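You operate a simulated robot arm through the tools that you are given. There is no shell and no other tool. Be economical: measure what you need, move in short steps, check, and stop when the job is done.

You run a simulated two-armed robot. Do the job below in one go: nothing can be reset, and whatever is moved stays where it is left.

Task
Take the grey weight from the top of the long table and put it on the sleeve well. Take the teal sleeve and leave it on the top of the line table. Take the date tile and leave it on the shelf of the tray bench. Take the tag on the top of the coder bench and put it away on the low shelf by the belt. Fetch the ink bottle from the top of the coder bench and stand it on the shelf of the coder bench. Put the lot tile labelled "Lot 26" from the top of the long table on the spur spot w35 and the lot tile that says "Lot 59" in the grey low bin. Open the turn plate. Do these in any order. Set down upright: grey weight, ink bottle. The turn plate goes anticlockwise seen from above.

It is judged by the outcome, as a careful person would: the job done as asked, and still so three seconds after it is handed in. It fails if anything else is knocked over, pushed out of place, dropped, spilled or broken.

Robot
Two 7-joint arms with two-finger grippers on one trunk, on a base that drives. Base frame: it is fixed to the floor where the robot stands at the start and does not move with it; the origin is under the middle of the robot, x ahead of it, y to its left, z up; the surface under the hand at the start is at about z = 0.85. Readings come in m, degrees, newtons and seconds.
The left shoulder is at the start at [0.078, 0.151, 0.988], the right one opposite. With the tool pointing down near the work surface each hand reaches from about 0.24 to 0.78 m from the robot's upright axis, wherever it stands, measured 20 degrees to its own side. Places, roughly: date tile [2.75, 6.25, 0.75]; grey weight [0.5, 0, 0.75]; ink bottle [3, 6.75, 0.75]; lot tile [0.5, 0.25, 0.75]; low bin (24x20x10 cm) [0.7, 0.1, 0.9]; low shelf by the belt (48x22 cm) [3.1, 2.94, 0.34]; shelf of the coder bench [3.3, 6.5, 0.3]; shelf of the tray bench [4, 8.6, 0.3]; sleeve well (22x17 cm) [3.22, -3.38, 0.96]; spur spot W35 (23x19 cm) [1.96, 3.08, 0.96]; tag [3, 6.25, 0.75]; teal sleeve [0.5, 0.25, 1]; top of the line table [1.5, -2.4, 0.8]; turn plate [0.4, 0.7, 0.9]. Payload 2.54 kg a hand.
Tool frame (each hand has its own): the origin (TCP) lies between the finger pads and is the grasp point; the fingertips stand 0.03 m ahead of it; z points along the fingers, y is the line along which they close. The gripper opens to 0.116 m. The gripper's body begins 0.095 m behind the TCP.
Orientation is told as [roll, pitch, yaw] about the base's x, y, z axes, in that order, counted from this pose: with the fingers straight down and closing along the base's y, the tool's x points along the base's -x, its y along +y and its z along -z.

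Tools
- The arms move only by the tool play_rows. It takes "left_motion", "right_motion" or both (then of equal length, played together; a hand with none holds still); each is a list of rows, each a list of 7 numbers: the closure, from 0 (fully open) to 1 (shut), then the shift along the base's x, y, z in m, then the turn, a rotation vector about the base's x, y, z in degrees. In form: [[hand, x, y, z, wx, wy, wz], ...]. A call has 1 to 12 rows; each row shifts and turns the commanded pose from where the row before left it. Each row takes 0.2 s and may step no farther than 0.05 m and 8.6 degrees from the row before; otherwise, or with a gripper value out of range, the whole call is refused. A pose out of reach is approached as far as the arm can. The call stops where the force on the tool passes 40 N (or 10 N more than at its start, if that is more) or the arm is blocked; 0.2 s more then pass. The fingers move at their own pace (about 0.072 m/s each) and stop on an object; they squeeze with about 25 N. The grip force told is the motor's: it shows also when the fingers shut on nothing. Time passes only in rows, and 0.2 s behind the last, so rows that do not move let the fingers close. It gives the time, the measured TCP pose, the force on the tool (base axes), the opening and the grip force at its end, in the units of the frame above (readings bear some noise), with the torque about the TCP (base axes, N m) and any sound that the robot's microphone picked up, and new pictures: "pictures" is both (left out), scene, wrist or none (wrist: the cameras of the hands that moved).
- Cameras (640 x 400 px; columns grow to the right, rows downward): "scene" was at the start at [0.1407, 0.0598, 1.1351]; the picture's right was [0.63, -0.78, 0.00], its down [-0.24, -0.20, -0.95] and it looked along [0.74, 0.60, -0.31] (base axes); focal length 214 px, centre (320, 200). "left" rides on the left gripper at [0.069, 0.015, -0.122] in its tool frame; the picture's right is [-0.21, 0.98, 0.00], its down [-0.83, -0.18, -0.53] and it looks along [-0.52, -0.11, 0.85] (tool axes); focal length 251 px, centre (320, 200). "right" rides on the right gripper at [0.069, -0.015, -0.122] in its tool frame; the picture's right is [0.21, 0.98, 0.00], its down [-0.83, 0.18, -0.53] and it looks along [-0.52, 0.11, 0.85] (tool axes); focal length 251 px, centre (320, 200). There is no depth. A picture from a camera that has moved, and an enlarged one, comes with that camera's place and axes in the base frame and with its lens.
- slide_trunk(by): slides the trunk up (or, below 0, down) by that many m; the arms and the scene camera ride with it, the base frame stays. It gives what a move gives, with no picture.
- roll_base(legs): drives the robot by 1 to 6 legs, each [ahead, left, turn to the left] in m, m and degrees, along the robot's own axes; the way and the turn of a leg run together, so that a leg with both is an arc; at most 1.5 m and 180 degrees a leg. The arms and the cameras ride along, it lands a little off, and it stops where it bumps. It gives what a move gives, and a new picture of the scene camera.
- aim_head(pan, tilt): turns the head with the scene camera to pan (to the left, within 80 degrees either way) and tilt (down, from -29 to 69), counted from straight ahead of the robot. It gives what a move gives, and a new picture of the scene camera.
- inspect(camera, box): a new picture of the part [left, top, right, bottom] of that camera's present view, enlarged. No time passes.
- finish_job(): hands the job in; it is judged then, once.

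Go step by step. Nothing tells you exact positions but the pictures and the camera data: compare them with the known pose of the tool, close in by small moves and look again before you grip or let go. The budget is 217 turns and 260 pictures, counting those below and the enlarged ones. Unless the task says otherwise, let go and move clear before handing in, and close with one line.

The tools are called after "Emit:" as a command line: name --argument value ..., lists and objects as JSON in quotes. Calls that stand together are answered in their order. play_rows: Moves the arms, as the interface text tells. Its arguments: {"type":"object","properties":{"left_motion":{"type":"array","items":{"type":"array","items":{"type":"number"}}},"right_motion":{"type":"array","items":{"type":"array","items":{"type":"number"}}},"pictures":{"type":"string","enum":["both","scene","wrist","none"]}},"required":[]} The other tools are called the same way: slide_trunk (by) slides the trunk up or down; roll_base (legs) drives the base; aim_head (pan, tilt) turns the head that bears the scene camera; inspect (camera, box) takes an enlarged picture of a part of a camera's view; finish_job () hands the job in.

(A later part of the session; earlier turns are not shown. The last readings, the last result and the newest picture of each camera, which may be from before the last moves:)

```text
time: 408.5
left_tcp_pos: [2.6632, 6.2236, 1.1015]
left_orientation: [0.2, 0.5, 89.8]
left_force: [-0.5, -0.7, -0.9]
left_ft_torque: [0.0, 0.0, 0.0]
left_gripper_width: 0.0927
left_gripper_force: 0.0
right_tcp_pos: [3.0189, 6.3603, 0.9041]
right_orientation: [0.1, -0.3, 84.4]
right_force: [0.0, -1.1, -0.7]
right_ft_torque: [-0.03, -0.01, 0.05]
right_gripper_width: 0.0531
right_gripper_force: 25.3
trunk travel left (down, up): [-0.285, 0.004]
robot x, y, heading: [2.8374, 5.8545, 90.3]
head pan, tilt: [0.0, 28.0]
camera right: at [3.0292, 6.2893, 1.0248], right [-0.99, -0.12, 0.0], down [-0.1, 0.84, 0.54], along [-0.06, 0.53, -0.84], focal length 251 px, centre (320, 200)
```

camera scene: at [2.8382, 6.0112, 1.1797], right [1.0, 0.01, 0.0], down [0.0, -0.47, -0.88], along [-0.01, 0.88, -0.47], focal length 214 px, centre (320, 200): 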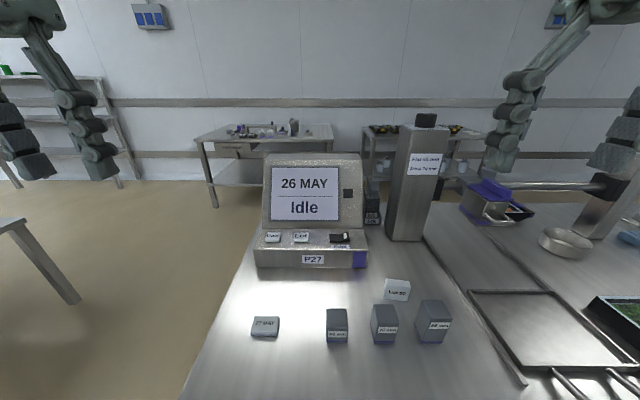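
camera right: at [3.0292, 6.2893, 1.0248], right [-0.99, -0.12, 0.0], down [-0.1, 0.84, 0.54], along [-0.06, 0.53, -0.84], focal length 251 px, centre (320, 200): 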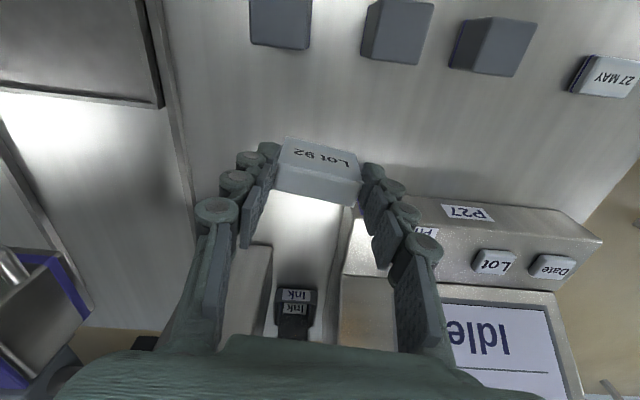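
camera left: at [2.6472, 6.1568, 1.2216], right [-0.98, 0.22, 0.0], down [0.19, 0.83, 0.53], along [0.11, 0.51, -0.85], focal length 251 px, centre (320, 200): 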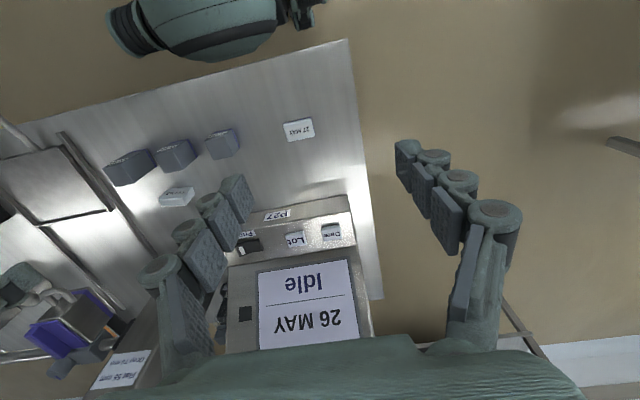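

Tag held (53 mm). I'll lift it clear, and shift the base right 0.15 m so the left hand has room for the date tile.

Emit:
play_rows --right_motion '[[1, 0, 0, 0.045, 0, 0, 0], [1, 0, 0, 0.045, 0, 0, 0], [1, 0, -0.02, 0.045, 0, 0, 0], [1, 0, -0.045, 0.02, 0, 0, 0], [1, 0, -0.045, 0, 0, 0, 0], [1, 0, -0.045, 0, 0, 0, 0]]' --pictures "none"

Emit:
roll_base --legs '[[-0.05, 0, 0], [0, -0.17, 0]]'

Emit:
play_rows --left_motion '[[0.2, -0.04, 0.02, -0.02, 0, 0, 0], [0.2, -0.03, 0.03, -0.02, 0, 0, 0], [0.2, -0.02, 0.03, -0.03, 0, 0, 0], [0.2, 0, 0.02, -0.04, 0, 0, 0], [0.2, 0, 0, -0.045, 0, 0, 0]]' --pictures "wrist"

```text
time: 409.9
left_tcp_pos: [2.6638, 6.2244, 1.1007]
left_orientation: [0.2, 0.4, 89.7]
left_force: [0.1, -0.6, -0.2]
left_ft_torque: [0.03, 0.01, -0.03]
left_gripper_width: 0.0927
left_gripper_force: 0.1
right_tcp_pos: [3.0207, 6.2069, 1.06]
right_orientation: [0.0, -0.3, 84.4]
right_force: [0.4, 0.3, -0.5]
right_ft_torque: [-0.01, 0.03, 0.0]
right_gripper_width: 0.0529
right_gripper_force: 25.0
trunk travel left (down, up): [-0.285, 0.004]
robot x, y, heading: [2.843, 5.8517, 90.5]
head pan, tilt: [0.0, 28.0]
```

```text
time: 412.7
left_tcp_pos: [2.8346, 6.1751, 1.102]
left_orientation: [0.2, 0.3, 89.6]
left_force: [0.9, -0.1, 0.0]
left_ft_torque: [-0.03, 0.0, -0.01]
left_gripper_width: 0.0927
left_gripper_force: 0.1
right_tcp_pos: [3.1916, 6.1575, 1.0609]
right_orientation: [0.1, -0.2, 84.3]
right_force: [0.1, -0.1, -0.4]
right_ft_torque: [-0.05, 0.02, 0.01]
right_gripper_width: 0.0529
right_gripper_force: 25.1
trunk travel left (down, up): [-0.285, 0.004]
robot x, y, heading: [3.0125, 5.8027, 90.0]
head pan, tilt: [0.0, 28.0]
camera scene: at [3.0094, 5.9636, 1.1794], right [1.0, 0.01, 0.0], down [0.0, -0.47, -0.88], along [-0.01, 0.88, -0.47], focal length 214 px, centre (320, 200)
```

scene: 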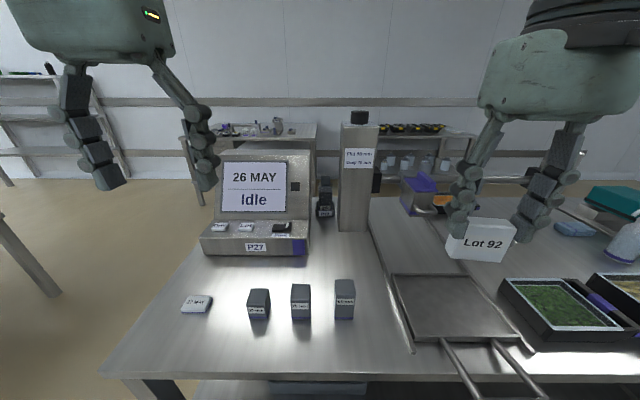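

```text
time: 413.9
left_tcp_pos: [2.7453, 6.274, 0.9459]
left_orientation: [0.2, 0.5, 89.6]
left_force: [0.9, 0.9, 0.7]
left_ft_torque: [0.01, 0.0, -0.02]
left_gripper_width: 0.0927
left_gripper_force: 0.2
right_tcp_pos: [3.1912, 6.1575, 1.058]
right_orientation: [0.1, -0.3, 84.4]
right_force: [0.4, 0.4, -0.2]
right_ft_torque: [-0.01, -0.01, -0.02]
right_gripper_width: 0.0531
right_gripper_force: 25.1
trunk travel left (down, up): [-0.285, 0.004]
robot x, y, heading: [3.0102, 5.8028, 90.2]
head pan, tilt: [0.0, 28.0]
camera left: at [2.7283, 6.2064, 1.0676], right [-0.98, 0.22, 0.0], down [0.19, 0.83, 0.53], along [0.12, 0.52, -0.85], focal length 251 px, centre (320, 200)
```

left: 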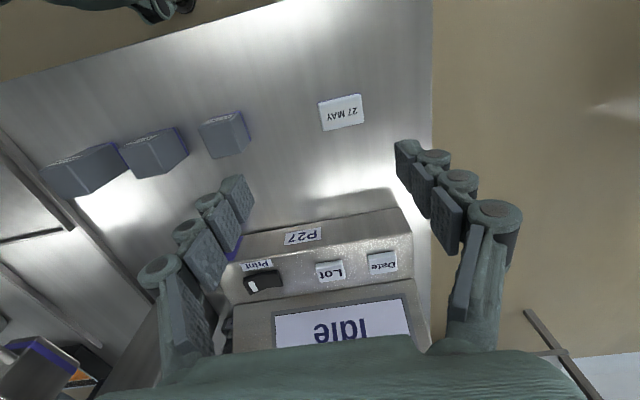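

Date tile at ≈(2.719, 6.280). Lowering the left hand to it.

Emit:
play_rows --left_motion '[[0.35, -0.013, 0.003, -0.045, 0, 0, 0], [0.35, -0.013, 0.003, -0.045, 0, 0, 0], [0.35, 0, 0, -0.04, 0, 0, 0], [0.35, 0, 0, -0.02, 0, 0, 0]]' --pictures "wrist"

```text
time: 414.9
left_tcp_pos: [2.7184, 6.2813, 0.7957]
left_orientation: [0.1, 0.3, 89.7]
left_force: [0.0, 0.5, 0.4]
left_ft_torque: [0.02, 0.02, -0.04]
left_gripper_width: 0.0754
left_gripper_force: 0.1
right_tcp_pos: [3.1917, 6.1578, 1.0588]
right_orientation: [0.1, -0.3, 84.3]
right_force: [-0.1, -0.1, -1.0]
right_ft_torque: [-0.03, 0.0, 0.0]
right_gripper_width: 0.0529
right_gripper_force: 25.1
trunk travel left (down, up): [-0.285, 0.004]
robot x, y, heading: [3.0079, 5.8005, 90.5]
head pan, tilt: [0.0, 28.0]
camera left: at [2.7017, 6.2127, 0.9172], right [-0.98, 0.22, 0.0], down [0.19, 0.83, 0.53], along [0.12, 0.52, -0.85], focal length 251 px, centre (320, 200)
```

left: 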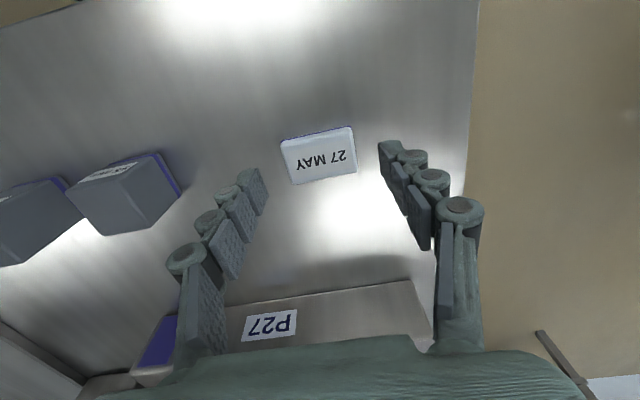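

Emit:
play_rows --left_motion '[[0.35, -0.002, -0.008, -0.006, 0, 0, 0], [0.35, 0, 0, -0.006, 0, 0, 0], [1, 0, 0, 0, 0, 0, 0], [1, 0, 0, 0, 0, 0, 0], [1, 0, 0, 0, 0, 0, 0], [1, 0, 0, 0.03, 0, 0, 0], [1, 0, 0, 0.045, 0, 0, 0]]' --pictures "wrist"

```text
time: 416.5
left_tcp_pos: [2.7176, 6.2723, 0.8585]
left_orientation: [0.2, 0.5, 89.5]
left_force: [-0.3, -0.6, 0.0]
left_ft_torque: [-0.01, 0.04, -0.01]
left_gripper_width: 0.0
left_gripper_force: 25.0
right_tcp_pos: [3.192, 6.1568, 1.0593]
right_orientation: [0.0, -0.3, 84.4]
right_force: [-0.9, 0.7, 0.3]
right_ft_torque: [0.01, -0.01, 0.02]
right_gripper_width: 0.0526
right_gripper_force: 24.6
trunk travel left (down, up): [-0.285, 0.004]
robot x, y, heading: [3.0117, 5.8008, 90.5]
head pan, tilt: [0.0, 28.0]
camera left: at [2.7004, 6.2042, 0.9808], right [-0.98, 0.22, 0.0], down [0.19, 0.83, 0.53], along [0.12, 0.51, -0.85], focal length 251 px, centre (320, 200)
```

left: 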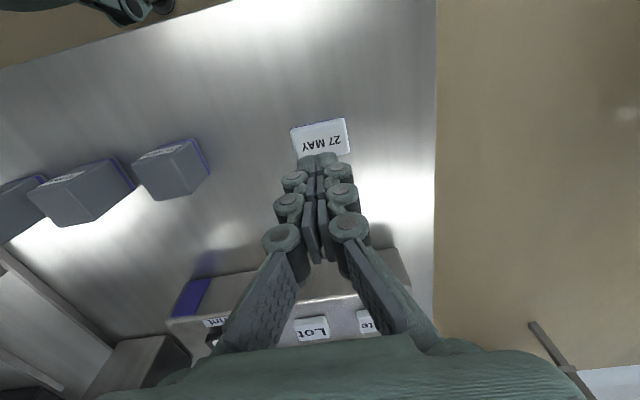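

The fingers closed above the thin tile — the surface is lower than assumed. I'll reopen and go down until contact.

Emit:
play_rows --left_motion '[[0.35, 0, 0.004, 0, 0, 0, 0], [0.35, 0, 0, 0, 0, 0, 0], [0.35, 0, 0, 0, 0, 0, 0], [0.35, 0, 0, -0.045, 0, 0, 0], [0.35, 0, 0, -0.03, 0, 0, 0], [0.35, 0, 0, -0.006, 0, 0, 0], [0.35, 0, 0, -0.004, 0, 0, 0], [0.35, 0, 0, -0.004, 0, 0, 0], [0.35, 0, 0, -0.004, 0, 0, 0]]' --pictures "wrist"

```text
time: 418.5
left_tcp_pos: [2.7155, 6.2769, 0.7647]
left_orientation: [0.2, 0.4, 89.7]
left_force: [-0.4, -0.1, -0.2]
left_ft_torque: [0.0, -0.01, -0.01]
left_gripper_width: 0.0755
left_gripper_force: 0.1
right_tcp_pos: [3.1926, 6.1582, 1.06]
right_orientation: [0.1, -0.2, 84.4]
right_force: [0.2, -0.6, 0.2]
right_ft_torque: [-0.02, -0.04, -0.06]
right_gripper_width: 0.0529
right_gripper_force: 24.5
trunk travel left (down, up): [-0.285, 0.004]
robot x, y, heading: [3.0116, 5.803, 90.5]
head pan, tilt: [0.0, 28.0]
camera left: at [2.6996, 6.2087, 0.887], right [-0.98, 0.22, 0.0], down [0.19, 0.83, 0.53], along [0.12, 0.51, -0.85], focal length 251 px, centre (320, 200)
```

left: 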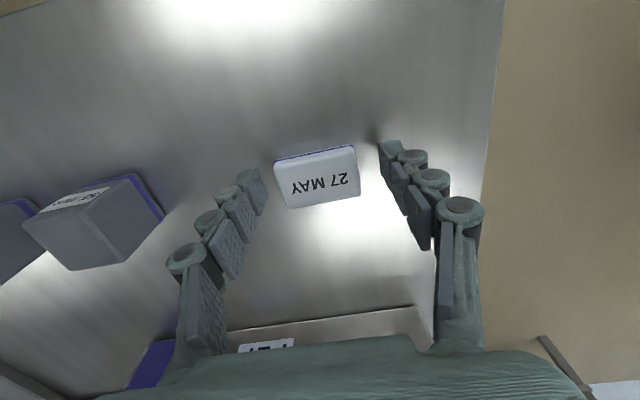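

Emit:
play_rows --left_motion '[[0.35, 0, 0, -0.003, 0, 0, 0], [0.35, 0, 0, -0.003, 0, 0, 0], [1, 0, 0, 0, 0, 0, 0], [1, 0, 0, 0, 0, 0, 0], [1, 0, 0, 0, 0, 0, 0], [1, 0, 0, 0, 0, 0, 0]]' --pictures "wrist"

```text
time: 419.9
left_tcp_pos: [2.7169, 6.2775, 0.7604]
left_orientation: [0.1, 0.4, 89.6]
left_force: [-0.2, 0.6, 2.1]
left_ft_torque: [0.04, 0.03, 0.01]
left_gripper_width: 0.055
left_gripper_force: 24.8
right_tcp_pos: [3.1918, 6.1567, 1.0593]
right_orientation: [0.1, -0.4, 84.3]
right_force: [0.4, -0.5, 0.5]
right_ft_torque: [-0.03, 0.0, -0.04]
right_gripper_width: 0.0528
right_gripper_force: 24.7
trunk travel left (down, up): [-0.285, 0.004]
robot x, y, heading: [3.0123, 5.8058, 90.4]
head pan, tilt: [0.0, 28.0]
camera left: at [2.6997, 6.209, 0.8815], right [-0.98, 0.22, 0.0], down [0.19, 0.83, 0.53], along [0.12, 0.52, -0.85], focal length 251 px, centre (320, 200)
```

left: 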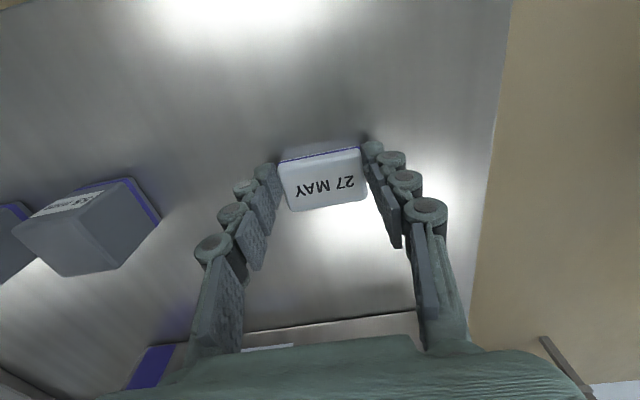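

Date tile gripped (55 mm). I'll lift it, back off and drive around the bench's left end to the rear aisle.

Emit:
play_rows --left_motion '[[1, 0, 0, 0.03, 0, 0, 0], [1, 0, 0, 0.045, 0, 0, 0], [1, 0, 0, 0.045, 0, 0, 0], [1, 0, -0.01, 0.045, 0, 0, 0], [1, 0, -0.02, 0.045, 0, 0, 0], [1, 0.01, -0.03, 0.035, 0, 0, 0], [1, 0.01, -0.04, 0.02, 0, 0, 0], [1, 0.01, -0.04, 0, 0, 0, 0]]' --pictures "wrist"

Emit:
roll_base --legs '[[-0.4, 0, 0], [0, 1.05, 0]]'

```text
time: 421.7
left_tcp_pos: [2.7454, 6.1361, 1.0248]
left_orientation: [0.2, 0.4, 89.7]
left_force: [-0.4, 0.0, 0.0]
left_ft_torque: [0.02, 0.01, 0.03]
left_gripper_width: 0.0549
left_gripper_force: 24.9
right_tcp_pos: [3.192, 6.1582, 1.0592]
right_orientation: [0.1, -0.3, 84.3]
right_force: [-0.1, -0.4, -0.4]
right_ft_torque: [0.02, -0.02, -0.04]
right_gripper_width: 0.0528
right_gripper_force: 25.1
trunk travel left (down, up): [-0.285, 0.004]
robot x, y, heading: [3.0116, 5.8039, 90.4]
head pan, tilt: [0.0, 28.0]
camera left: at [2.7289, 6.0672, 1.1459], right [-0.98, 0.22, 0.0], down [0.19, 0.83, 0.53], along [0.12, 0.51, -0.85], focal length 251 px, centre (320, 200)
```

left: 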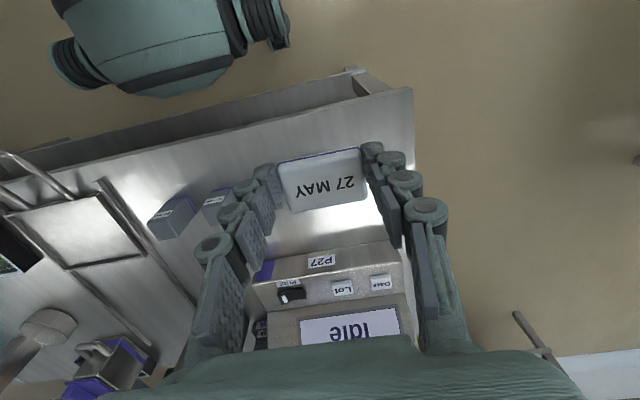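

```text
time: 434.2
left_tcp_pos: [1.7019, 5.7252, 1.0242]
left_orientation: [0.0, 0.4, 89.9]
left_force: [-0.2, -0.2, 0.1]
left_ft_torque: [-0.03, 0.03, 0.01]
left_gripper_width: 0.0547
left_gripper_force: 25.1
right_tcp_pos: [2.1481, 5.7469, 1.0595]
right_orientation: [0.1, -0.3, 84.5]
right_force: [-0.1, -0.2, 0.0]
right_ft_torque: [-0.01, 0.0, -0.01]
right_gripper_width: 0.0529
right_gripper_force: 24.8
trunk travel left (down, up): [-0.285, 0.004]
robot x, y, heading: [1.9678, 5.3949, 90.4]
head pan, tilt: [0.0, 28.0]
camera scene: at [1.9666, 5.5527, 1.1794], right [1.0, 0.01, 0.0], down [0.0, -0.47, -0.88], along [-0.01, 0.88, -0.47], focal length 214 px, centre (320, 200)
```

scene: 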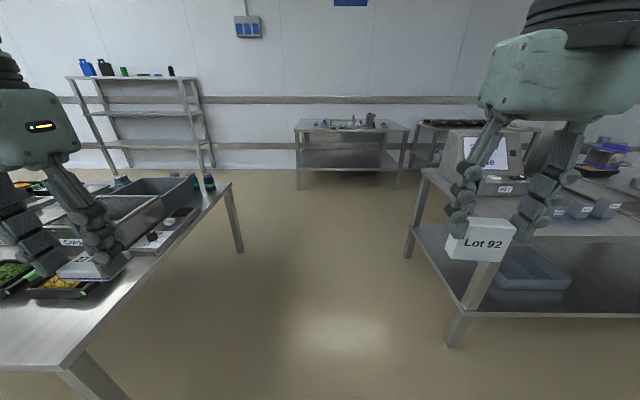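

The gap between tables is clear. Driving through to the rear aisle and then right toward the tray bench.

Emit:
roll_base --legs '[[0, -0.13, 0], [1.5, 0, 0], [0.42, 0, 0], [0, -1.5, 0]]'

```text
time: 459.4
left_tcp_pos: [3.3054, 7.6522, 1.0231]
left_orientation: [0.1, 0.5, 89.8]
left_force: [-0.7, 0.8, -0.3]
left_ft_torque: [0.0, 0.05, -0.02]
left_gripper_width: 0.0549
left_gripper_force: 25.2
right_tcp_pos: [3.7499, 7.6722, 1.0587]
right_orientation: [0.1, -0.2, 84.3]
right_force: [0.5, 0.1, 0.4]
right_ft_torque: [0.03, 0.01, -0.01]
right_gripper_width: 0.0526
right_gripper_force: 25.1
trunk travel left (down, up): [-0.285, 0.004]
robot x, y, heading: [3.5661, 7.3163, 90.5]
head pan, tilt: [0.0, 28.0]
camera scene: at [3.5679, 7.4797, 1.1794], right [1.0, 0.01, 0.0], down [0.0, -0.47, -0.88], along [-0.01, 0.88, -0.47], focal length 214 px, centre (320, 200)
```

scene: 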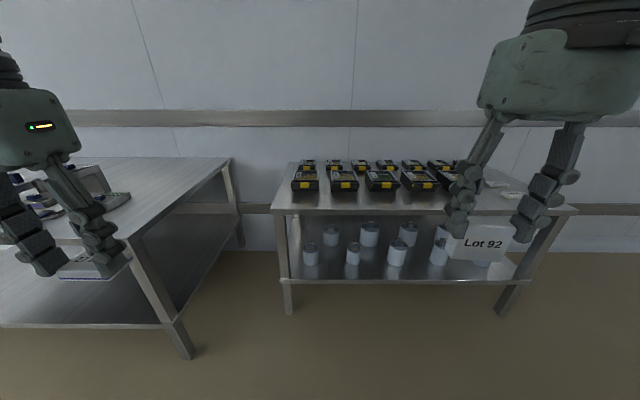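

The tray bench shelf holds white cups in two rows. I'll look for the free space with a better aim.

Emit:
aim_head --pan -30 --tilt 30

```text
time: 460.3
left_tcp_pos: [3.3049, 7.652, 1.024]
left_orientation: [0.1, 0.5, 89.7]
left_force: [0.4, 0.6, -0.1]
left_ft_torque: [0.0, -0.02, 0.04]
left_gripper_width: 0.0548
left_gripper_force: 25.2
right_tcp_pos: [3.7508, 7.6738, 1.0591]
right_orientation: [0.1, -0.3, 84.3]
right_force: [0.2, 0.2, 0.3]
right_ft_torque: [-0.02, 0.0, -0.01]
right_gripper_width: 0.0529
right_gripper_force: 24.8
trunk travel left (down, up): [-0.285, 0.004]
robot x, y, heading: [3.5699, 7.3192, 90.5]
head pan, tilt: [-30.0, 30.0]
camera scene: at [3.6131, 7.4672, 1.1762], right [0.87, -0.49, 0.0], down [-0.25, -0.43, -0.87], along [0.43, 0.75, -0.5], focal length 214 px, centre (320, 200)
```

scene: 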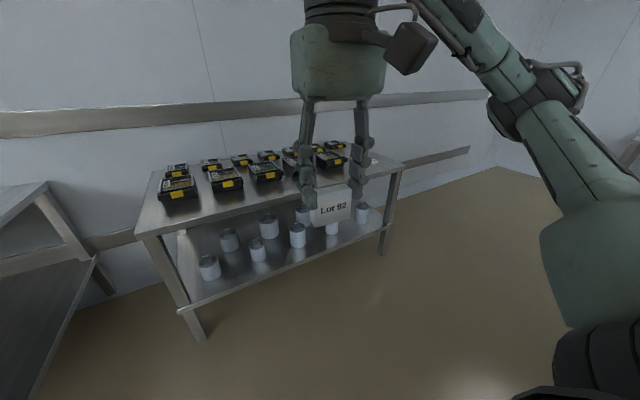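

Front cups stand at y≈8.37 with ~24 cm spacing; a free spot lies at ≈(3.87, 8.28). I'll position the base for the left hand, then lower the trunk.

Emit:
roll_base --legs '[[0, -0.58, 0], [0.24, 0, 0]]'

Emit:
slide_trunk --by -0.27

Emit:
aim_head --pan 15 --tilt 30

```text
time: 467.7
left_tcp_pos: [3.8798, 7.8977, 1.0239]
left_orientation: [0.1, 0.5, 89.7]
left_force: [-0.2, 0.2, -1.4]
left_ft_torque: [-0.05, -0.03, 0.01]
left_gripper_width: 0.0547
left_gripper_force: 24.5
right_tcp_pos: [4.3242, 7.9192, 1.0588]
right_orientation: [0.1, -0.4, 84.4]
right_force: [-0.4, 0.8, -0.4]
right_ft_torque: [-0.01, 0.0, 0.02]
right_gripper_width: 0.0525
right_gripper_force: 24.7
trunk travel left (down, up): [-0.285, 0.004]
robot x, y, heading: [4.1405, 7.5645, 90.6]
head pan, tilt: [-30.0, 30.0]
camera scene: at [4.1876, 7.7127, 1.1761], right [0.87, -0.49, 0.0], down [-0.25, -0.44, -0.87], along [0.43, 0.75, -0.5], focal length 214 px, centre (320, 200)
```

scene: 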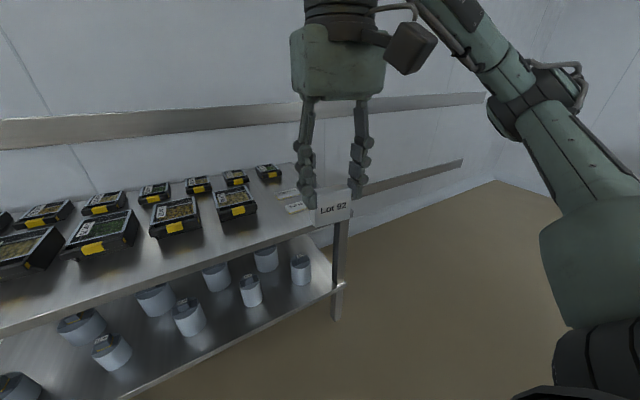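

```text
time: 470.5
left_tcp_pos: [3.8794, 7.8977, 0.7552]
left_orientation: [0.0, 0.3, 89.7]
left_force: [-0.5, 0.2, 0.7]
left_ft_torque: [0.0, 0.01, 0.01]
left_gripper_width: 0.0551
left_gripper_force: 25.7
right_tcp_pos: [4.325, 7.919, 0.7888]
right_orientation: [0.1, -0.3, 84.4]
right_force: [0.5, 0.3, -0.3]
right_ft_torque: [-0.02, -0.01, 0.02]
right_gripper_width: 0.0526
right_gripper_force: 24.9
trunk travel left (down, up): [-0.015, 0.274]
robot x, y, heading: [4.1437, 7.5635, 90.5]
head pan, tilt: [-30.0, 30.0]
```

```text
time: 471.6
left_tcp_pos: [3.8789, 7.8979, 0.7539]
left_orientation: [0.1, 0.4, 89.7]
left_force: [0.4, 0.5, -1.1]
left_ft_torque: [0.02, 0.0, 0.0]
left_gripper_width: 0.055
left_gripper_force: 24.9
right_tcp_pos: [4.3251, 7.9184, 0.7896]
right_orientation: [0.0, -0.2, 84.4]
right_force: [-0.5, 0.3, -0.6]
right_ft_torque: [0.0, -0.02, -0.02]
right_gripper_width: 0.0528
right_gripper_force: 25.3
trunk travel left (down, up): [-0.015, 0.274]
robot x, y, heading: [4.141, 7.564, 90.5]
head pan, tilt: [15.0, 30.0]
camera scene: at [4.119, 7.7206, 0.9062], right [0.96, 0.27, 0.0], down [0.13, -0.48, -0.87], along [-0.23, 0.83, -0.5], focal length 214 px, centre (320, 200)
```

scene: 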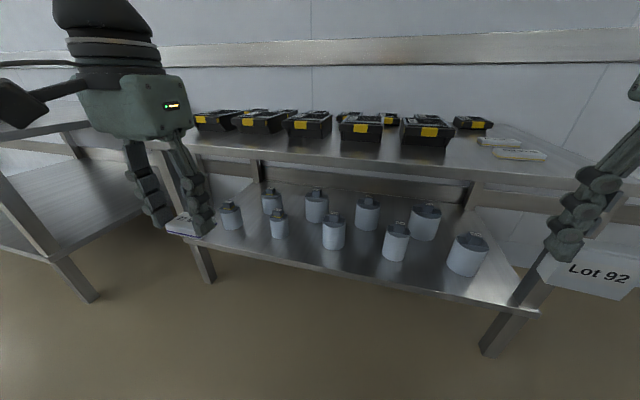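

Free spot between cups at ≈(3.905, 8.245), shelf z≈0.36. I'll lower the left hand in front of the bench while pitching the fingers forward.

Emit:
play_rows --left_motion '[[1, 0.003, 0.03, -0.01, 0, 0, 0], [1, 0.003, 0.03, -0.03, 5, 0, 0], [1, 0.003, 0.03, -0.035, 5, 0, 0], [1, 0.003, 0.02, -0.04, 5, 0, 0], [1, 0.003, 0.01, -0.045, 5, 0, 0], [1, 0.003, 0, -0.045, 5, 0, 0], [1, 0.003, 0, -0.045, 5, 0, 0], [1, 0.003, 0, -0.03, 5, 0, 0]]' --pictures "both"

```text
time: 473.4
left_tcp_pos: [3.9039, 8.0169, 0.4749]
left_orientation: [0.2, -34.6, 89.7]
left_force: [0.4, -0.3, -0.1]
left_ft_torque: [-0.04, -0.01, -0.01]
left_gripper_width: 0.0548
left_gripper_force: 25.1
right_tcp_pos: [4.3247, 7.9184, 0.7905]
right_orientation: [0.2, -0.3, 84.4]
right_force: [0.3, 0.1, -1.0]
right_ft_torque: [0.06, 0.01, -0.01]
right_gripper_width: 0.0527
right_gripper_force: 25.1
trunk travel left (down, up): [-0.015, 0.274]
robot x, y, heading: [4.144, 7.5639, 90.5]
head pan, tilt: [15.0, 30.0]
camera scene: at [4.119, 7.7205, 0.9063], right [0.96, 0.27, 0.0], down [0.13, -0.48, -0.87], along [-0.23, 0.83, -0.5], focal length 214 px, centre (320, 200)
camera left: at [3.8866, 7.8904, 0.5347], right [-0.98, 0.18, 0.13], down [0.19, 0.38, 0.91], along [0.11, 0.91, -0.4], focal length 251 px, centre (320, 200)
```

scene: 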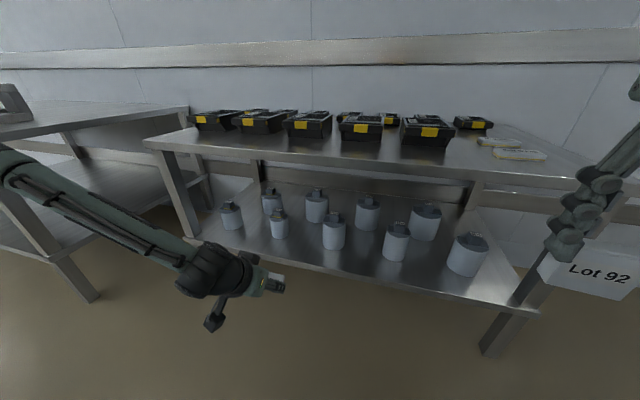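
left: 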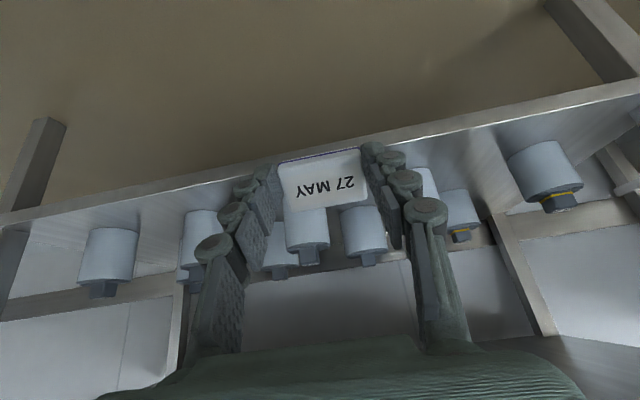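

The wrist view shows the shelf edge and cups; my lane is clear. Moving forward under the top.

Emit:
play_rows --left_motion '[[1, 0, 0.04, -0.01, 0, 0, 0], [1, 0, 0.04, -0.01, 0, 0, 0], [1, 0, 0.04, -0.01, 0, 0, 0], [1, 0, 0.04, -0.01, 0, 0, 0], [1, 0, 0.04, -0.01, 0, 0, 0], [1, 0, 0.028, -0.005, 0, 0, 0]]' --pictures "both"

```text
time: 474.8
left_tcp_pos: [3.8914, 8.2321, 0.4399]
left_orientation: [0.3, -34.6, 89.6]
left_force: [-0.1, 0.5, 0.2]
left_ft_torque: [-0.01, 0.0, 0.01]
left_gripper_width: 0.0549
left_gripper_force: 25.4
left hand out of reach, approached as far as the arm can: row 5, 6
right_tcp_pos: [4.3257, 7.9181, 0.7883]
right_orientation: [0.1, -0.2, 84.4]
right_force: [-0.4, 0.7, -0.7]
right_ft_torque: [0.02, 0.01, -0.03]
right_gripper_width: 0.0525
right_gripper_force: 25.4
trunk travel left (down, up): [-0.015, 0.274]
robot x, y, heading: [4.1405, 7.5656, 90.6]
head pan, tilt: [15.0, 30.0]
camera scene: at [4.1189, 7.7206, 0.9062], right [0.96, 0.27, 0.0], down [0.13, -0.48, -0.87], along [-0.23, 0.83, -0.5], focal length 214 px, centre (320, 200)
camera left: at [3.874, 8.1061, 0.5006], right [-0.98, 0.18, 0.13], down [0.19, 0.38, 0.91], along [0.12, 0.91, -0.4], focal length 251 px, centre (320, 200)
```

scene: 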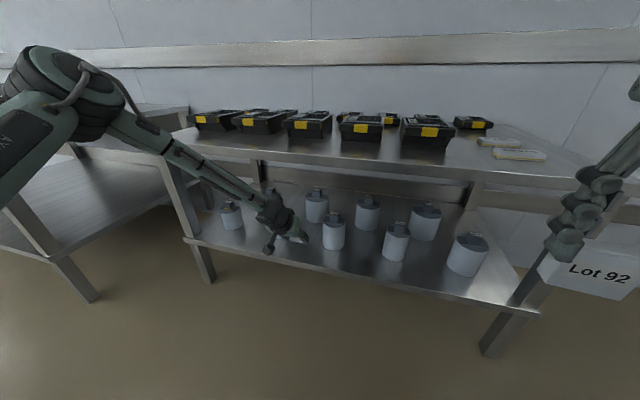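
left: 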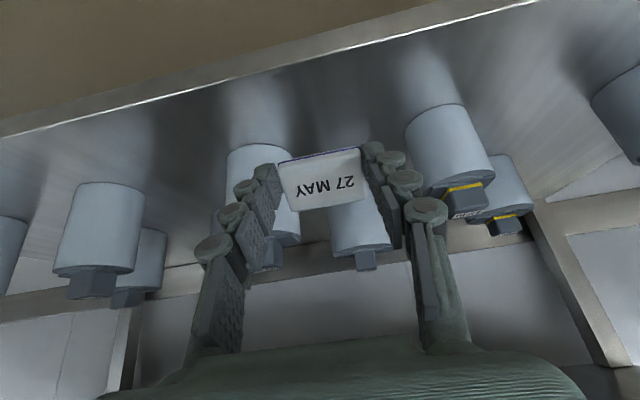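

I need a few cm more reach and to hit y≈8.25, x≈3.872 between the cups. I'll draw the hand back, move the base ahead 6 cm and re-advance.

Emit:
play_rows --left_motion '[[1, -0.01, -0.04, 0, 0, 0, 0], [1, -0.009, -0.04, 0, 0, 0, 0]]' --pictures "none"

Emit:
roll_base --legs '[[0.06, 0, 0]]'

Emit:
play_rows --left_motion '[[1, 0, 0.02, -0.015, 0, 0, 0], [1, 0, 0.018, -0.015, 0, 0, 0]]' --pictures "wrist"

```text
time: 475.4
left_tcp_pos: [3.8721, 8.1515, 0.4402]
left_orientation: [0.4, -34.6, 89.6]
left_force: [0.5, 0.0, -1.0]
left_ft_torque: [-0.04, 0.0, -0.02]
left_gripper_width: 0.0545
left_gripper_force: 25.2
right_tcp_pos: [4.3238, 7.9193, 0.7889]
right_orientation: [0.1, -0.3, 84.4]
right_force: [1.1, 0.3, -0.1]
right_ft_torque: [-0.05, 0.05, -0.01]
right_gripper_width: 0.0526
right_gripper_force: 24.7
trunk travel left (down, up): [-0.015, 0.274]
robot x, y, heading: [4.145, 7.5648, 90.5]
head pan, tilt: [15.0, 30.0]
```

```text
time: 476.4
left_tcp_pos: [3.8716, 8.2119, 0.4409]
left_orientation: [0.3, -34.6, 89.6]
left_force: [-0.5, -0.6, 0.0]
left_ft_torque: [0.02, -0.02, -0.01]
left_gripper_width: 0.055
left_gripper_force: 24.7
right_tcp_pos: [4.3249, 7.9786, 0.7899]
right_orientation: [0.1, -0.3, 84.4]
right_force: [0.3, 0.2, -0.7]
right_ft_torque: [-0.01, -0.02, 0.01]
right_gripper_width: 0.0526
right_gripper_force: 24.8
trunk travel left (down, up): [-0.015, 0.274]
robot x, y, heading: [4.1418, 7.6214, 90.5]
head pan, tilt: [15.0, 30.0]
camera scene: at [4.1185, 7.7806, 0.9062], right [0.96, 0.27, 0.0], down [0.13, -0.48, -0.87], along [-0.23, 0.83, -0.5], focal length 214 px, centre (320, 200)
```

scene: 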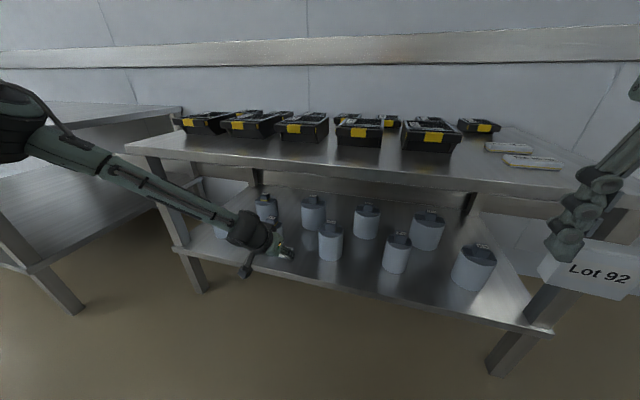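

```text
time: 476.9
left_tcp_pos: [3.8715, 8.25, 0.4103]
left_orientation: [0.2, -34.6, 89.8]
left_force: [-0.8, -0.9, 0.1]
left_ft_torque: [-0.01, -0.03, 0.0]
left_gripper_width: 0.0545
left_gripper_force: 25.5
right_tcp_pos: [4.3254, 7.9788, 0.7888]
right_orientation: [0.2, -0.3, 84.4]
right_force: [-0.2, -0.4, -0.5]
right_ft_torque: [0.01, 0.0, 0.0]
right_gripper_width: 0.0526
right_gripper_force: 24.8
trunk travel left (down, up): [-0.015, 0.274]
robot x, y, heading: [4.1415, 7.6254, 90.9]
head pan, tilt: [15.0, 30.0]
camera left: at [3.8545, 8.123, 0.4702], right [-0.98, 0.18, 0.13], down [0.19, 0.38, 0.91], along [0.11, 0.91, -0.4], focal length 251 px, centre (320, 200)
```

left: 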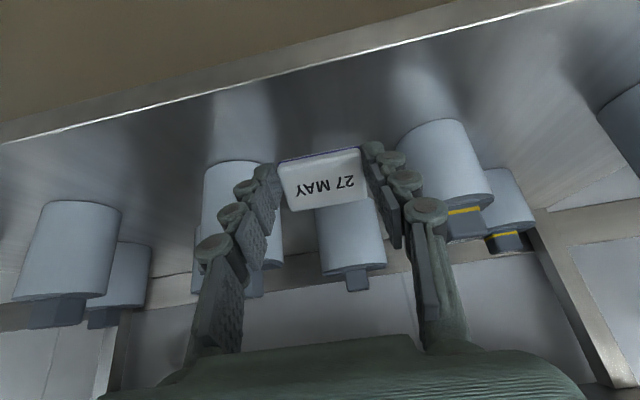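

Aligned between the cups, above the shelf. Lowering gently to contact.

Emit:
play_rows --left_motion '[[1, -0.008, 0, -0.01, 0, 0, 0], [1, 0, 0, -0.007, 0, 0, 0], [1, 0, 0, -0.004, 0, 0, 0], [1, 0, 0, -0.003, 0, 0, 0], [1, 0, 0, -0.003, 0, 0, 0]]' --pictures "wrist"

```text
time: 478.1
left_tcp_pos: [3.8594, 8.2439, 0.3967]
left_orientation: [0.2, -34.6, 89.7]
left_force: [0.5, -0.1, -0.1]
left_ft_torque: [0.03, 0.0, -0.01]
left_gripper_width: 0.0549
left_gripper_force: 25.0
left hand out of reach, approached as far as the arm can: row 2, 3, 5
right_tcp_pos: [4.3235, 7.9792, 0.789]
right_orientation: [0.1, -0.3, 84.4]
right_force: [-0.5, 1.3, -0.1]
right_ft_torque: [0.0, -0.03, 0.01]
right_gripper_width: 0.0527
right_gripper_force: 25.0
trunk travel left (down, up): [-0.015, 0.274]
robot x, y, heading: [4.1457, 7.6241, 90.5]
head pan, tilt: [15.0, 30.0]
camera left: at [3.8421, 8.1179, 0.4567], right [-0.98, 0.18, 0.13], down [0.19, 0.38, 0.91], along [0.12, 0.91, -0.4], focal length 251 px, centre (320, 200)
```

left: 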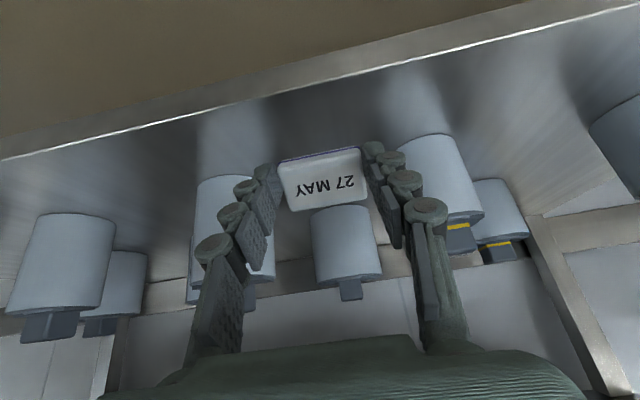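

Reach is at its limit; I'll retract, bring the base 8 cm closer and the trunk fully down, then return.

Emit:
play_rows --left_motion '[[1, 0, -0.03, 0.015, 0, 0, 0], [1, 0, -0.04, 0.01, 0, 0, 0], [1, 0, -0.02, 0.01, 0, 0, 0]]' --pictures "none"

Emit:
roll_base --legs '[[0.09, 0, 0]]'

Emit:
play_rows --left_motion '[[1, 0, 0.002, -0.015, 0, 0, 0], [1, 0, 0.0, -0.015, 0, 0, 0], [1, 0, 0, -0.01, 0, 0, 0], [1, 0, 0, -0.005, 0, 0, 0]]' --pictures "wrist"

```text
time: 478.9
left_tcp_pos: [3.8581, 8.1544, 0.4319]
left_orientation: [0.4, -34.6, 89.5]
left_force: [0.4, -0.9, 0.1]
left_ft_torque: [-0.01, -0.01, -0.03]
left_gripper_width: 0.0548
left_gripper_force: 25.0
right_tcp_pos: [4.3243, 7.9786, 0.7897]
right_orientation: [0.1, -0.2, 84.4]
right_force: [-0.4, 0.2, -1.8]
right_ft_torque: [-0.02, -0.03, 0.02]
right_gripper_width: 0.0524
right_gripper_force: 24.9
trunk travel left (down, up): [-0.015, 0.274]
robot x, y, heading: [4.1464, 7.6237, 90.5]
head pan, tilt: [15.0, 30.0]
```

```text
time: 480.1
left_tcp_pos: [3.8589, 8.2432, 0.4313]
left_orientation: [0.3, -34.7, 89.6]
left_force: [-0.6, 0.6, 0.4]
left_ft_torque: [0.0, 0.02, 0.0]
left_gripper_width: 0.0548
left_gripper_force: 24.9
right_tcp_pos: [4.3241, 8.0681, 0.7894]
right_orientation: [0.1, -0.3, 84.3]
right_force: [0.3, 1.0, 0.0]
right_ft_torque: [0.0, -0.03, -0.03]
right_gripper_width: 0.0529
right_gripper_force: 25.3
trunk travel left (down, up): [-0.015, 0.274]
robot x, y, heading: [4.1451, 7.7119, 90.5]
head pan, tilt: [15.0, 30.0]
camera scene: at [4.1178, 7.8701, 0.9062], right [0.96, 0.27, 0.0], down [0.13, -0.48, -0.87], along [-0.23, 0.83, -0.5], focal length 214 px, centre (320, 200)
```

scene: 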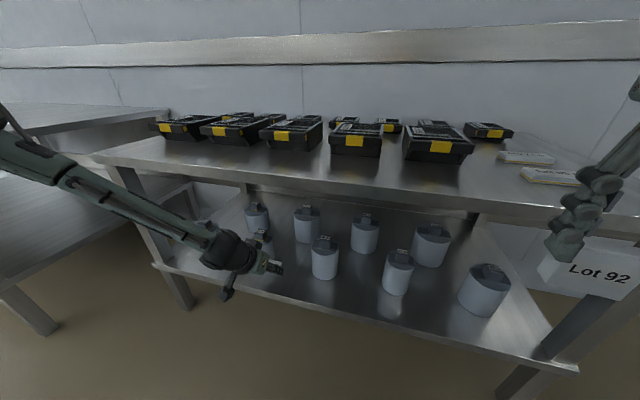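

```text
time: 481.1
left_tcp_pos: [3.8592, 8.2457, 0.3872]
left_orientation: [0.3, -34.6, 89.6]
left_force: [-0.8, 0.4, -0.2]
left_ft_torque: [0.0, -0.01, 0.01]
left_gripper_width: 0.0547
left_gripper_force: 24.9
right_tcp_pos: [4.3235, 8.0681, 0.7893]
right_orientation: [0.1, -0.4, 84.5]
right_force: [-0.1, 0.5, -0.8]
right_ft_torque: [0.03, -0.01, 0.03]
right_gripper_width: 0.0528
right_gripper_force: 24.9
trunk travel left (down, up): [-0.015, 0.274]
robot x, y, heading: [4.1421, 7.714, 90.3]
head pan, tilt: [15.0, 30.0]
camera left: at [3.8422, 8.1195, 0.4471], right [-0.98, 0.18, 0.13], down [0.19, 0.38, 0.91], along [0.12, 0.91, -0.4], focal length 251 px, centre (320, 200)
```

left: 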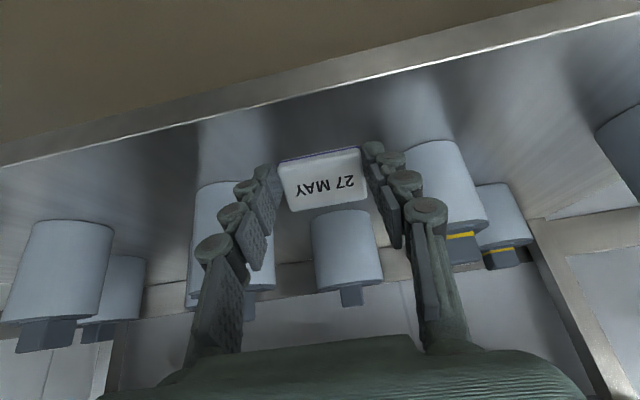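

Emit:
play_rows --left_motion '[[1, 0, 0, -0.004, 0, 0, 0], [1, 0, 0, -0.004, 0, 0, 0], [1, 0, 0, -0.004, 0, 0, 0], [1, 0, 0, -0.004, 0, 0, 0], [1, 0, 0, -0.004, 0, 0, 0]]' --pictures "wrist"

```text
time: 482.2
left_tcp_pos: [3.8561, 8.2455, 0.3696]
left_orientation: [0.3, -34.4, 89.7]
left_force: [0.5, -0.8, -0.7]
left_ft_torque: [0.0, 0.01, 0.01]
left_gripper_width: 0.0549
left_gripper_force: 25.3
left hand out of reach, approached as far as the arm can: row 5
right_tcp_pos: [4.3236, 8.0679, 0.7893]
right_orientation: [0.1, -0.3, 84.5]
right_force: [-0.3, 0.3, -0.6]
right_ft_torque: [-0.01, 0.01, -0.04]
right_gripper_width: 0.0528
right_gripper_force: 24.6
trunk travel left (down, up): [-0.015, 0.274]
robot x, y, heading: [4.1437, 7.7144, 90.3]
head pan, tilt: [15.0, 30.0]
camera left: at [3.8407, 8.1189, 0.4302], right [-0.98, 0.18, 0.13], down [0.19, 0.38, 0.91], along [0.12, 0.91, -0.4], focal length 251 px, centre (320, 200)
```

left: 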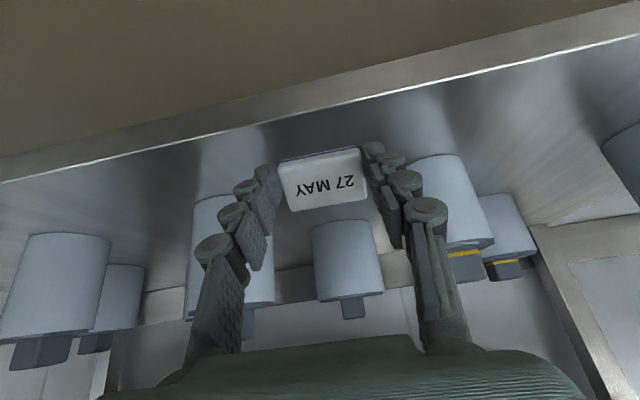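

Triangulating the edge shows the shelf is lower (z≈0.29) and its edge at y≈8.26, cups' fronts at y≈8.37. I need to go ~6 cm deeper and lower; moving base closer again and pulling the right hand back.

Emit:
play_rows --left_motion '[[1, 0.005, -0.02, 0.015, 0, 0, 0], [1, 0.005, -0.02, 0.015, 0, 0, 0], [1, 0.005, -0.01, 0.01, 0, 0, 0]]' --right_motion '[[1, 0, -0.03, 0.01, 0, 0, 0], [1, 0, -0.03, 0.01, 0, 0, 0], [1, 0, -0.03, 0.01, 0, 0, 0]]' --pictures "none"

Emit:
roll_base --legs '[[0.1, 0, 0]]'

Emit:
slide_trunk --by -0.013

Emit:
play_rows --left_motion '[[1, 0, 0.003, -0.02, 0, 0, 0], [1, 0, 0.003, -0.02, 0, 0, 0], [1, 0, 0, -0.01, 0, 0, 0]]' --pictures "wrist"

```text
time: 483.1
left_tcp_pos: [3.8724, 8.1952, 0.409]
left_orientation: [0.4, -34.6, 89.6]
left_force: [0.4, 1.2, 0.0]
left_ft_torque: [0.01, 0.02, 0.0]
left_gripper_width: 0.0547
left_gripper_force: 25.8
right_tcp_pos: [4.3232, 7.9775, 0.8192]
right_orientation: [0.1, -0.3, 84.4]
right_force: [0.0, -0.2, -0.4]
right_ft_torque: [-0.03, 0.0, 0.02]
right_gripper_width: 0.0525
right_gripper_force: 24.9
trunk travel left (down, up): [-0.015, 0.274]
robot x, y, heading: [4.1463, 7.7142, 90.4]
head pan, tilt: [15.0, 30.0]
```

```text
time: 484.2
left_tcp_pos: [3.8703, 8.2954, 0.41]
left_orientation: [0.3, -34.5, 89.7]
left_force: [-0.6, -0.2, -0.2]
left_ft_torque: [-0.03, 0.02, -0.02]
left_gripper_width: 0.0548
left_gripper_force: 24.4
right_tcp_pos: [4.3226, 8.0797, 0.8191]
right_orientation: [0.1, -0.3, 84.4]
right_force: [0.0, 0.0, -0.8]
right_ft_torque: [0.03, 0.01, 0.01]
right_gripper_width: 0.0526
right_gripper_force: 25.0
trunk travel left (down, up): [-0.015, 0.274]
robot x, y, heading: [4.1438, 7.8113, 90.3]
head pan, tilt: [15.0, 30.0]
camera scene: at [4.1169, 7.9704, 0.9063], right [0.96, 0.27, 0.0], down [0.13, -0.48, -0.87], along [-0.23, 0.83, -0.5], focal length 214 px, centre (320, 200)
```

scene: 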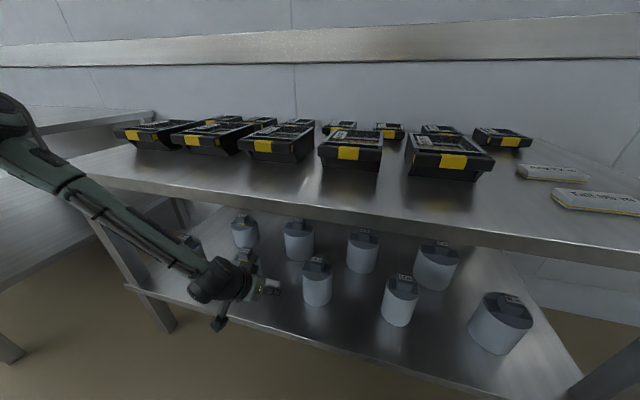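

```text
time: 484.8
left_tcp_pos: [3.8711, 8.2953, 0.3969]
left_orientation: [0.4, -34.6, 89.7]
left_force: [0.2, -0.4, 0.1]
left_ft_torque: [-0.02, 0.0, 0.0]
left_gripper_width: 0.055
left_gripper_force: 25.0
right_tcp_pos: [4.3224, 8.0794, 0.8056]
right_orientation: [0.2, -0.2, 84.3]
right_force: [-0.6, 0.6, -0.3]
right_ft_torque: [0.04, 0.02, -0.04]
right_gripper_width: 0.0531
right_gripper_force: 24.7
trunk travel left (down, up): [-0.002, 0.287]
robot x, y, heading: [4.14, 7.8164, 90.5]
head pan, tilt: [15.0, 30.0]
```

```text
time: 485.6
left_tcp_pos: [3.8663, 8.3012, 0.3573]
left_orientation: [0.4, -34.5, 89.7]
left_force: [-0.1, 0.5, -0.2]
left_ft_torque: [-0.01, 0.0, -0.02]
left_gripper_width: 0.0549
left_gripper_force: 25.2
left hand out of reach, approached as far as the arm can: row 3
right_tcp_pos: [4.3225, 8.0787, 0.8066]
right_orientation: [0.2, -0.3, 84.4]
right_force: [0.4, -0.6, 0.2]
right_ft_torque: [-0.02, -0.01, 0.01]
right_gripper_width: 0.0531
right_gripper_force: 25.3
trunk travel left (down, up): [-0.002, 0.287]
robot x, y, heading: [4.1402, 7.8106, 90.5]
head pan, tilt: [15.0, 30.0]
camera left: at [3.8493, 8.1749, 0.4177], right [-0.98, 0.18, 0.13], down [0.19, 0.38, 0.91], along [0.11, 0.91, -0.4], focal length 251 px, centre (320, 200)
```

left: 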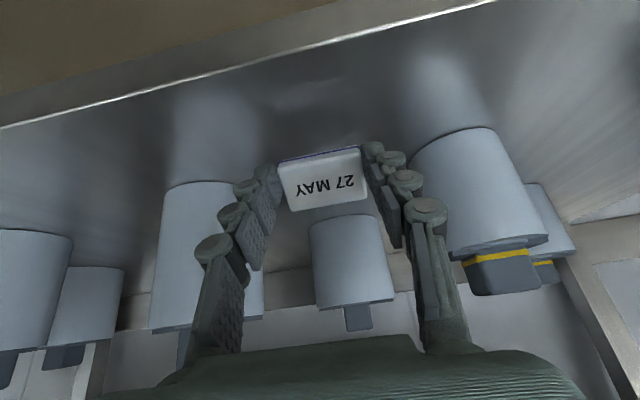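

The wrist height limits me; less pitch lets the fingers reach lower. I'll reduce the pitch while lowering.

Emit:
play_rows --left_motion '[[1, 0.004, 0, 0, -6, 0, 0], [1, 0.003, 0, -0.006, -6, 0, 0], [1, 0, 0, -0.008, -6, 0, 0], [1, 0, 0, -0.008, -4, 0, 0]]' --pictures "both"

```text
time: 486.6
left_tcp_pos: [3.8719, 8.3036, 0.3394]
left_orientation: [0.2, -13.0, 89.8]
left_force: [-4.4, 2.1, 19.0]
left_ft_torque: [0.13, 0.14, 0.02]
left_gripper_width: 0.0551
left_gripper_force: 25.4
right_tcp_pos: [4.323, 8.078, 0.8074]
right_orientation: [0.1, -0.4, 84.4]
right_force: [-0.6, 0.4, -0.4]
right_ft_torque: [0.05, 0.01, -0.01]
right_gripper_width: 0.0527
right_gripper_force: 25.3
trunk travel left (down, up): [-0.002, 0.287]
robot x, y, heading: [4.141, 7.8149, 90.1]
head pan, tilt: [15.0, 30.0]
camera scene: at [4.1172, 7.9696, 0.8939], right [0.96, 0.27, 0.0], down [0.13, -0.48, -0.87], along [-0.23, 0.84, -0.5], focal length 214 px, centre (320, 200)
camera left: at [3.8562, 8.2089, 0.4414], right [-0.98, 0.21, 0.05], down [0.19, 0.68, 0.7], along [0.11, 0.7, -0.71], focal length 251 px, centre (320, 200)
```

scene: 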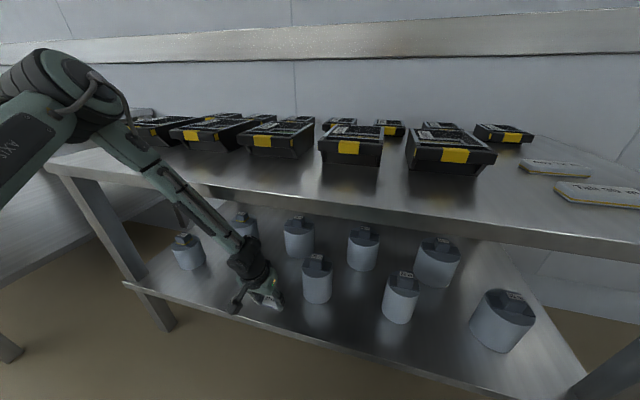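
left: 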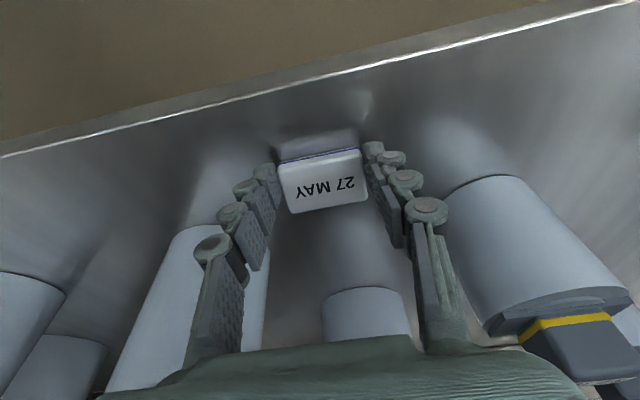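

Contact — the tile is on the shelf, nearly flat. Releasing, lifting and backing out.

Emit:
play_rows --left_motion '[[0.4, 0, 0, 0.001, 0, 0, 0], [0.35, 0, 0, 0, 0, 0, 0], [0.35, 0, 0, 0.015, 0, 0, 0], [0.35, 0, 0, 0.025, 3, 0, 0], [0.35, 0, -0.01, 0.025, 6, 0, 0], [0.35, 0, -0.04, 0.01, 6, 0, 0], [0.35, 0, -0.045, 0, 0, 0, 0]]' --pictures "both"

```text
time: 488.2
left_tcp_pos: [3.8743, 8.2081, 0.4136]
left_orientation: [0.2, -27.6, 89.7]
left_force: [-0.1, -0.2, -0.7]
left_ft_torque: [-0.01, 0.01, 0.01]
left_gripper_width: 0.0753
left_gripper_force: 0.1
right_tcp_pos: [4.3228, 8.0782, 0.8062]
right_orientation: [0.0, -0.3, 84.4]
right_force: [-0.3, 0.7, 0.7]
right_ft_torque: [-0.02, -0.01, -0.03]
right_gripper_width: 0.0525
right_gripper_force: 24.5
trunk travel left (down, up): [-0.002, 0.287]
robot x, y, heading: [4.1424, 7.8137, 90.4]
head pan, tilt: [15.0, 30.0]
camera scene: at [4.117, 7.9705, 0.8933], right [0.96, 0.27, 0.0], down [0.13, -0.48, -0.87], along [-0.23, 0.83, -0.5], focal length 214 px, centre (320, 200)
camera left: at [3.8573, 8.0894, 0.4874], right [-0.98, 0.19, 0.1], down [0.19, 0.48, 0.86], along [0.11, 0.85, -0.51], focal length 251 px, centre (320, 200)
```

scene: 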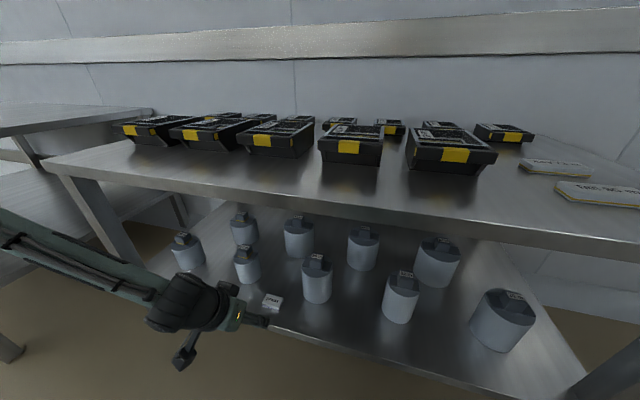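
left: 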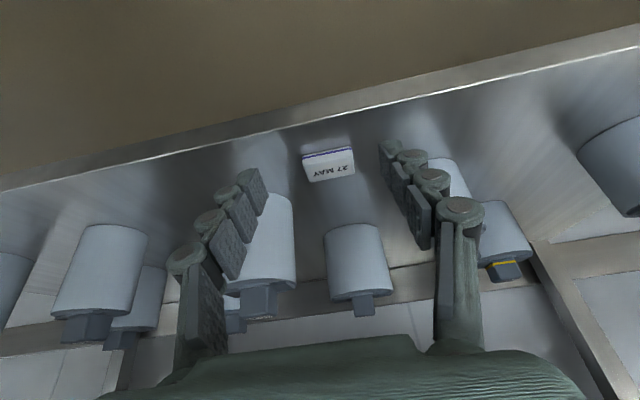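

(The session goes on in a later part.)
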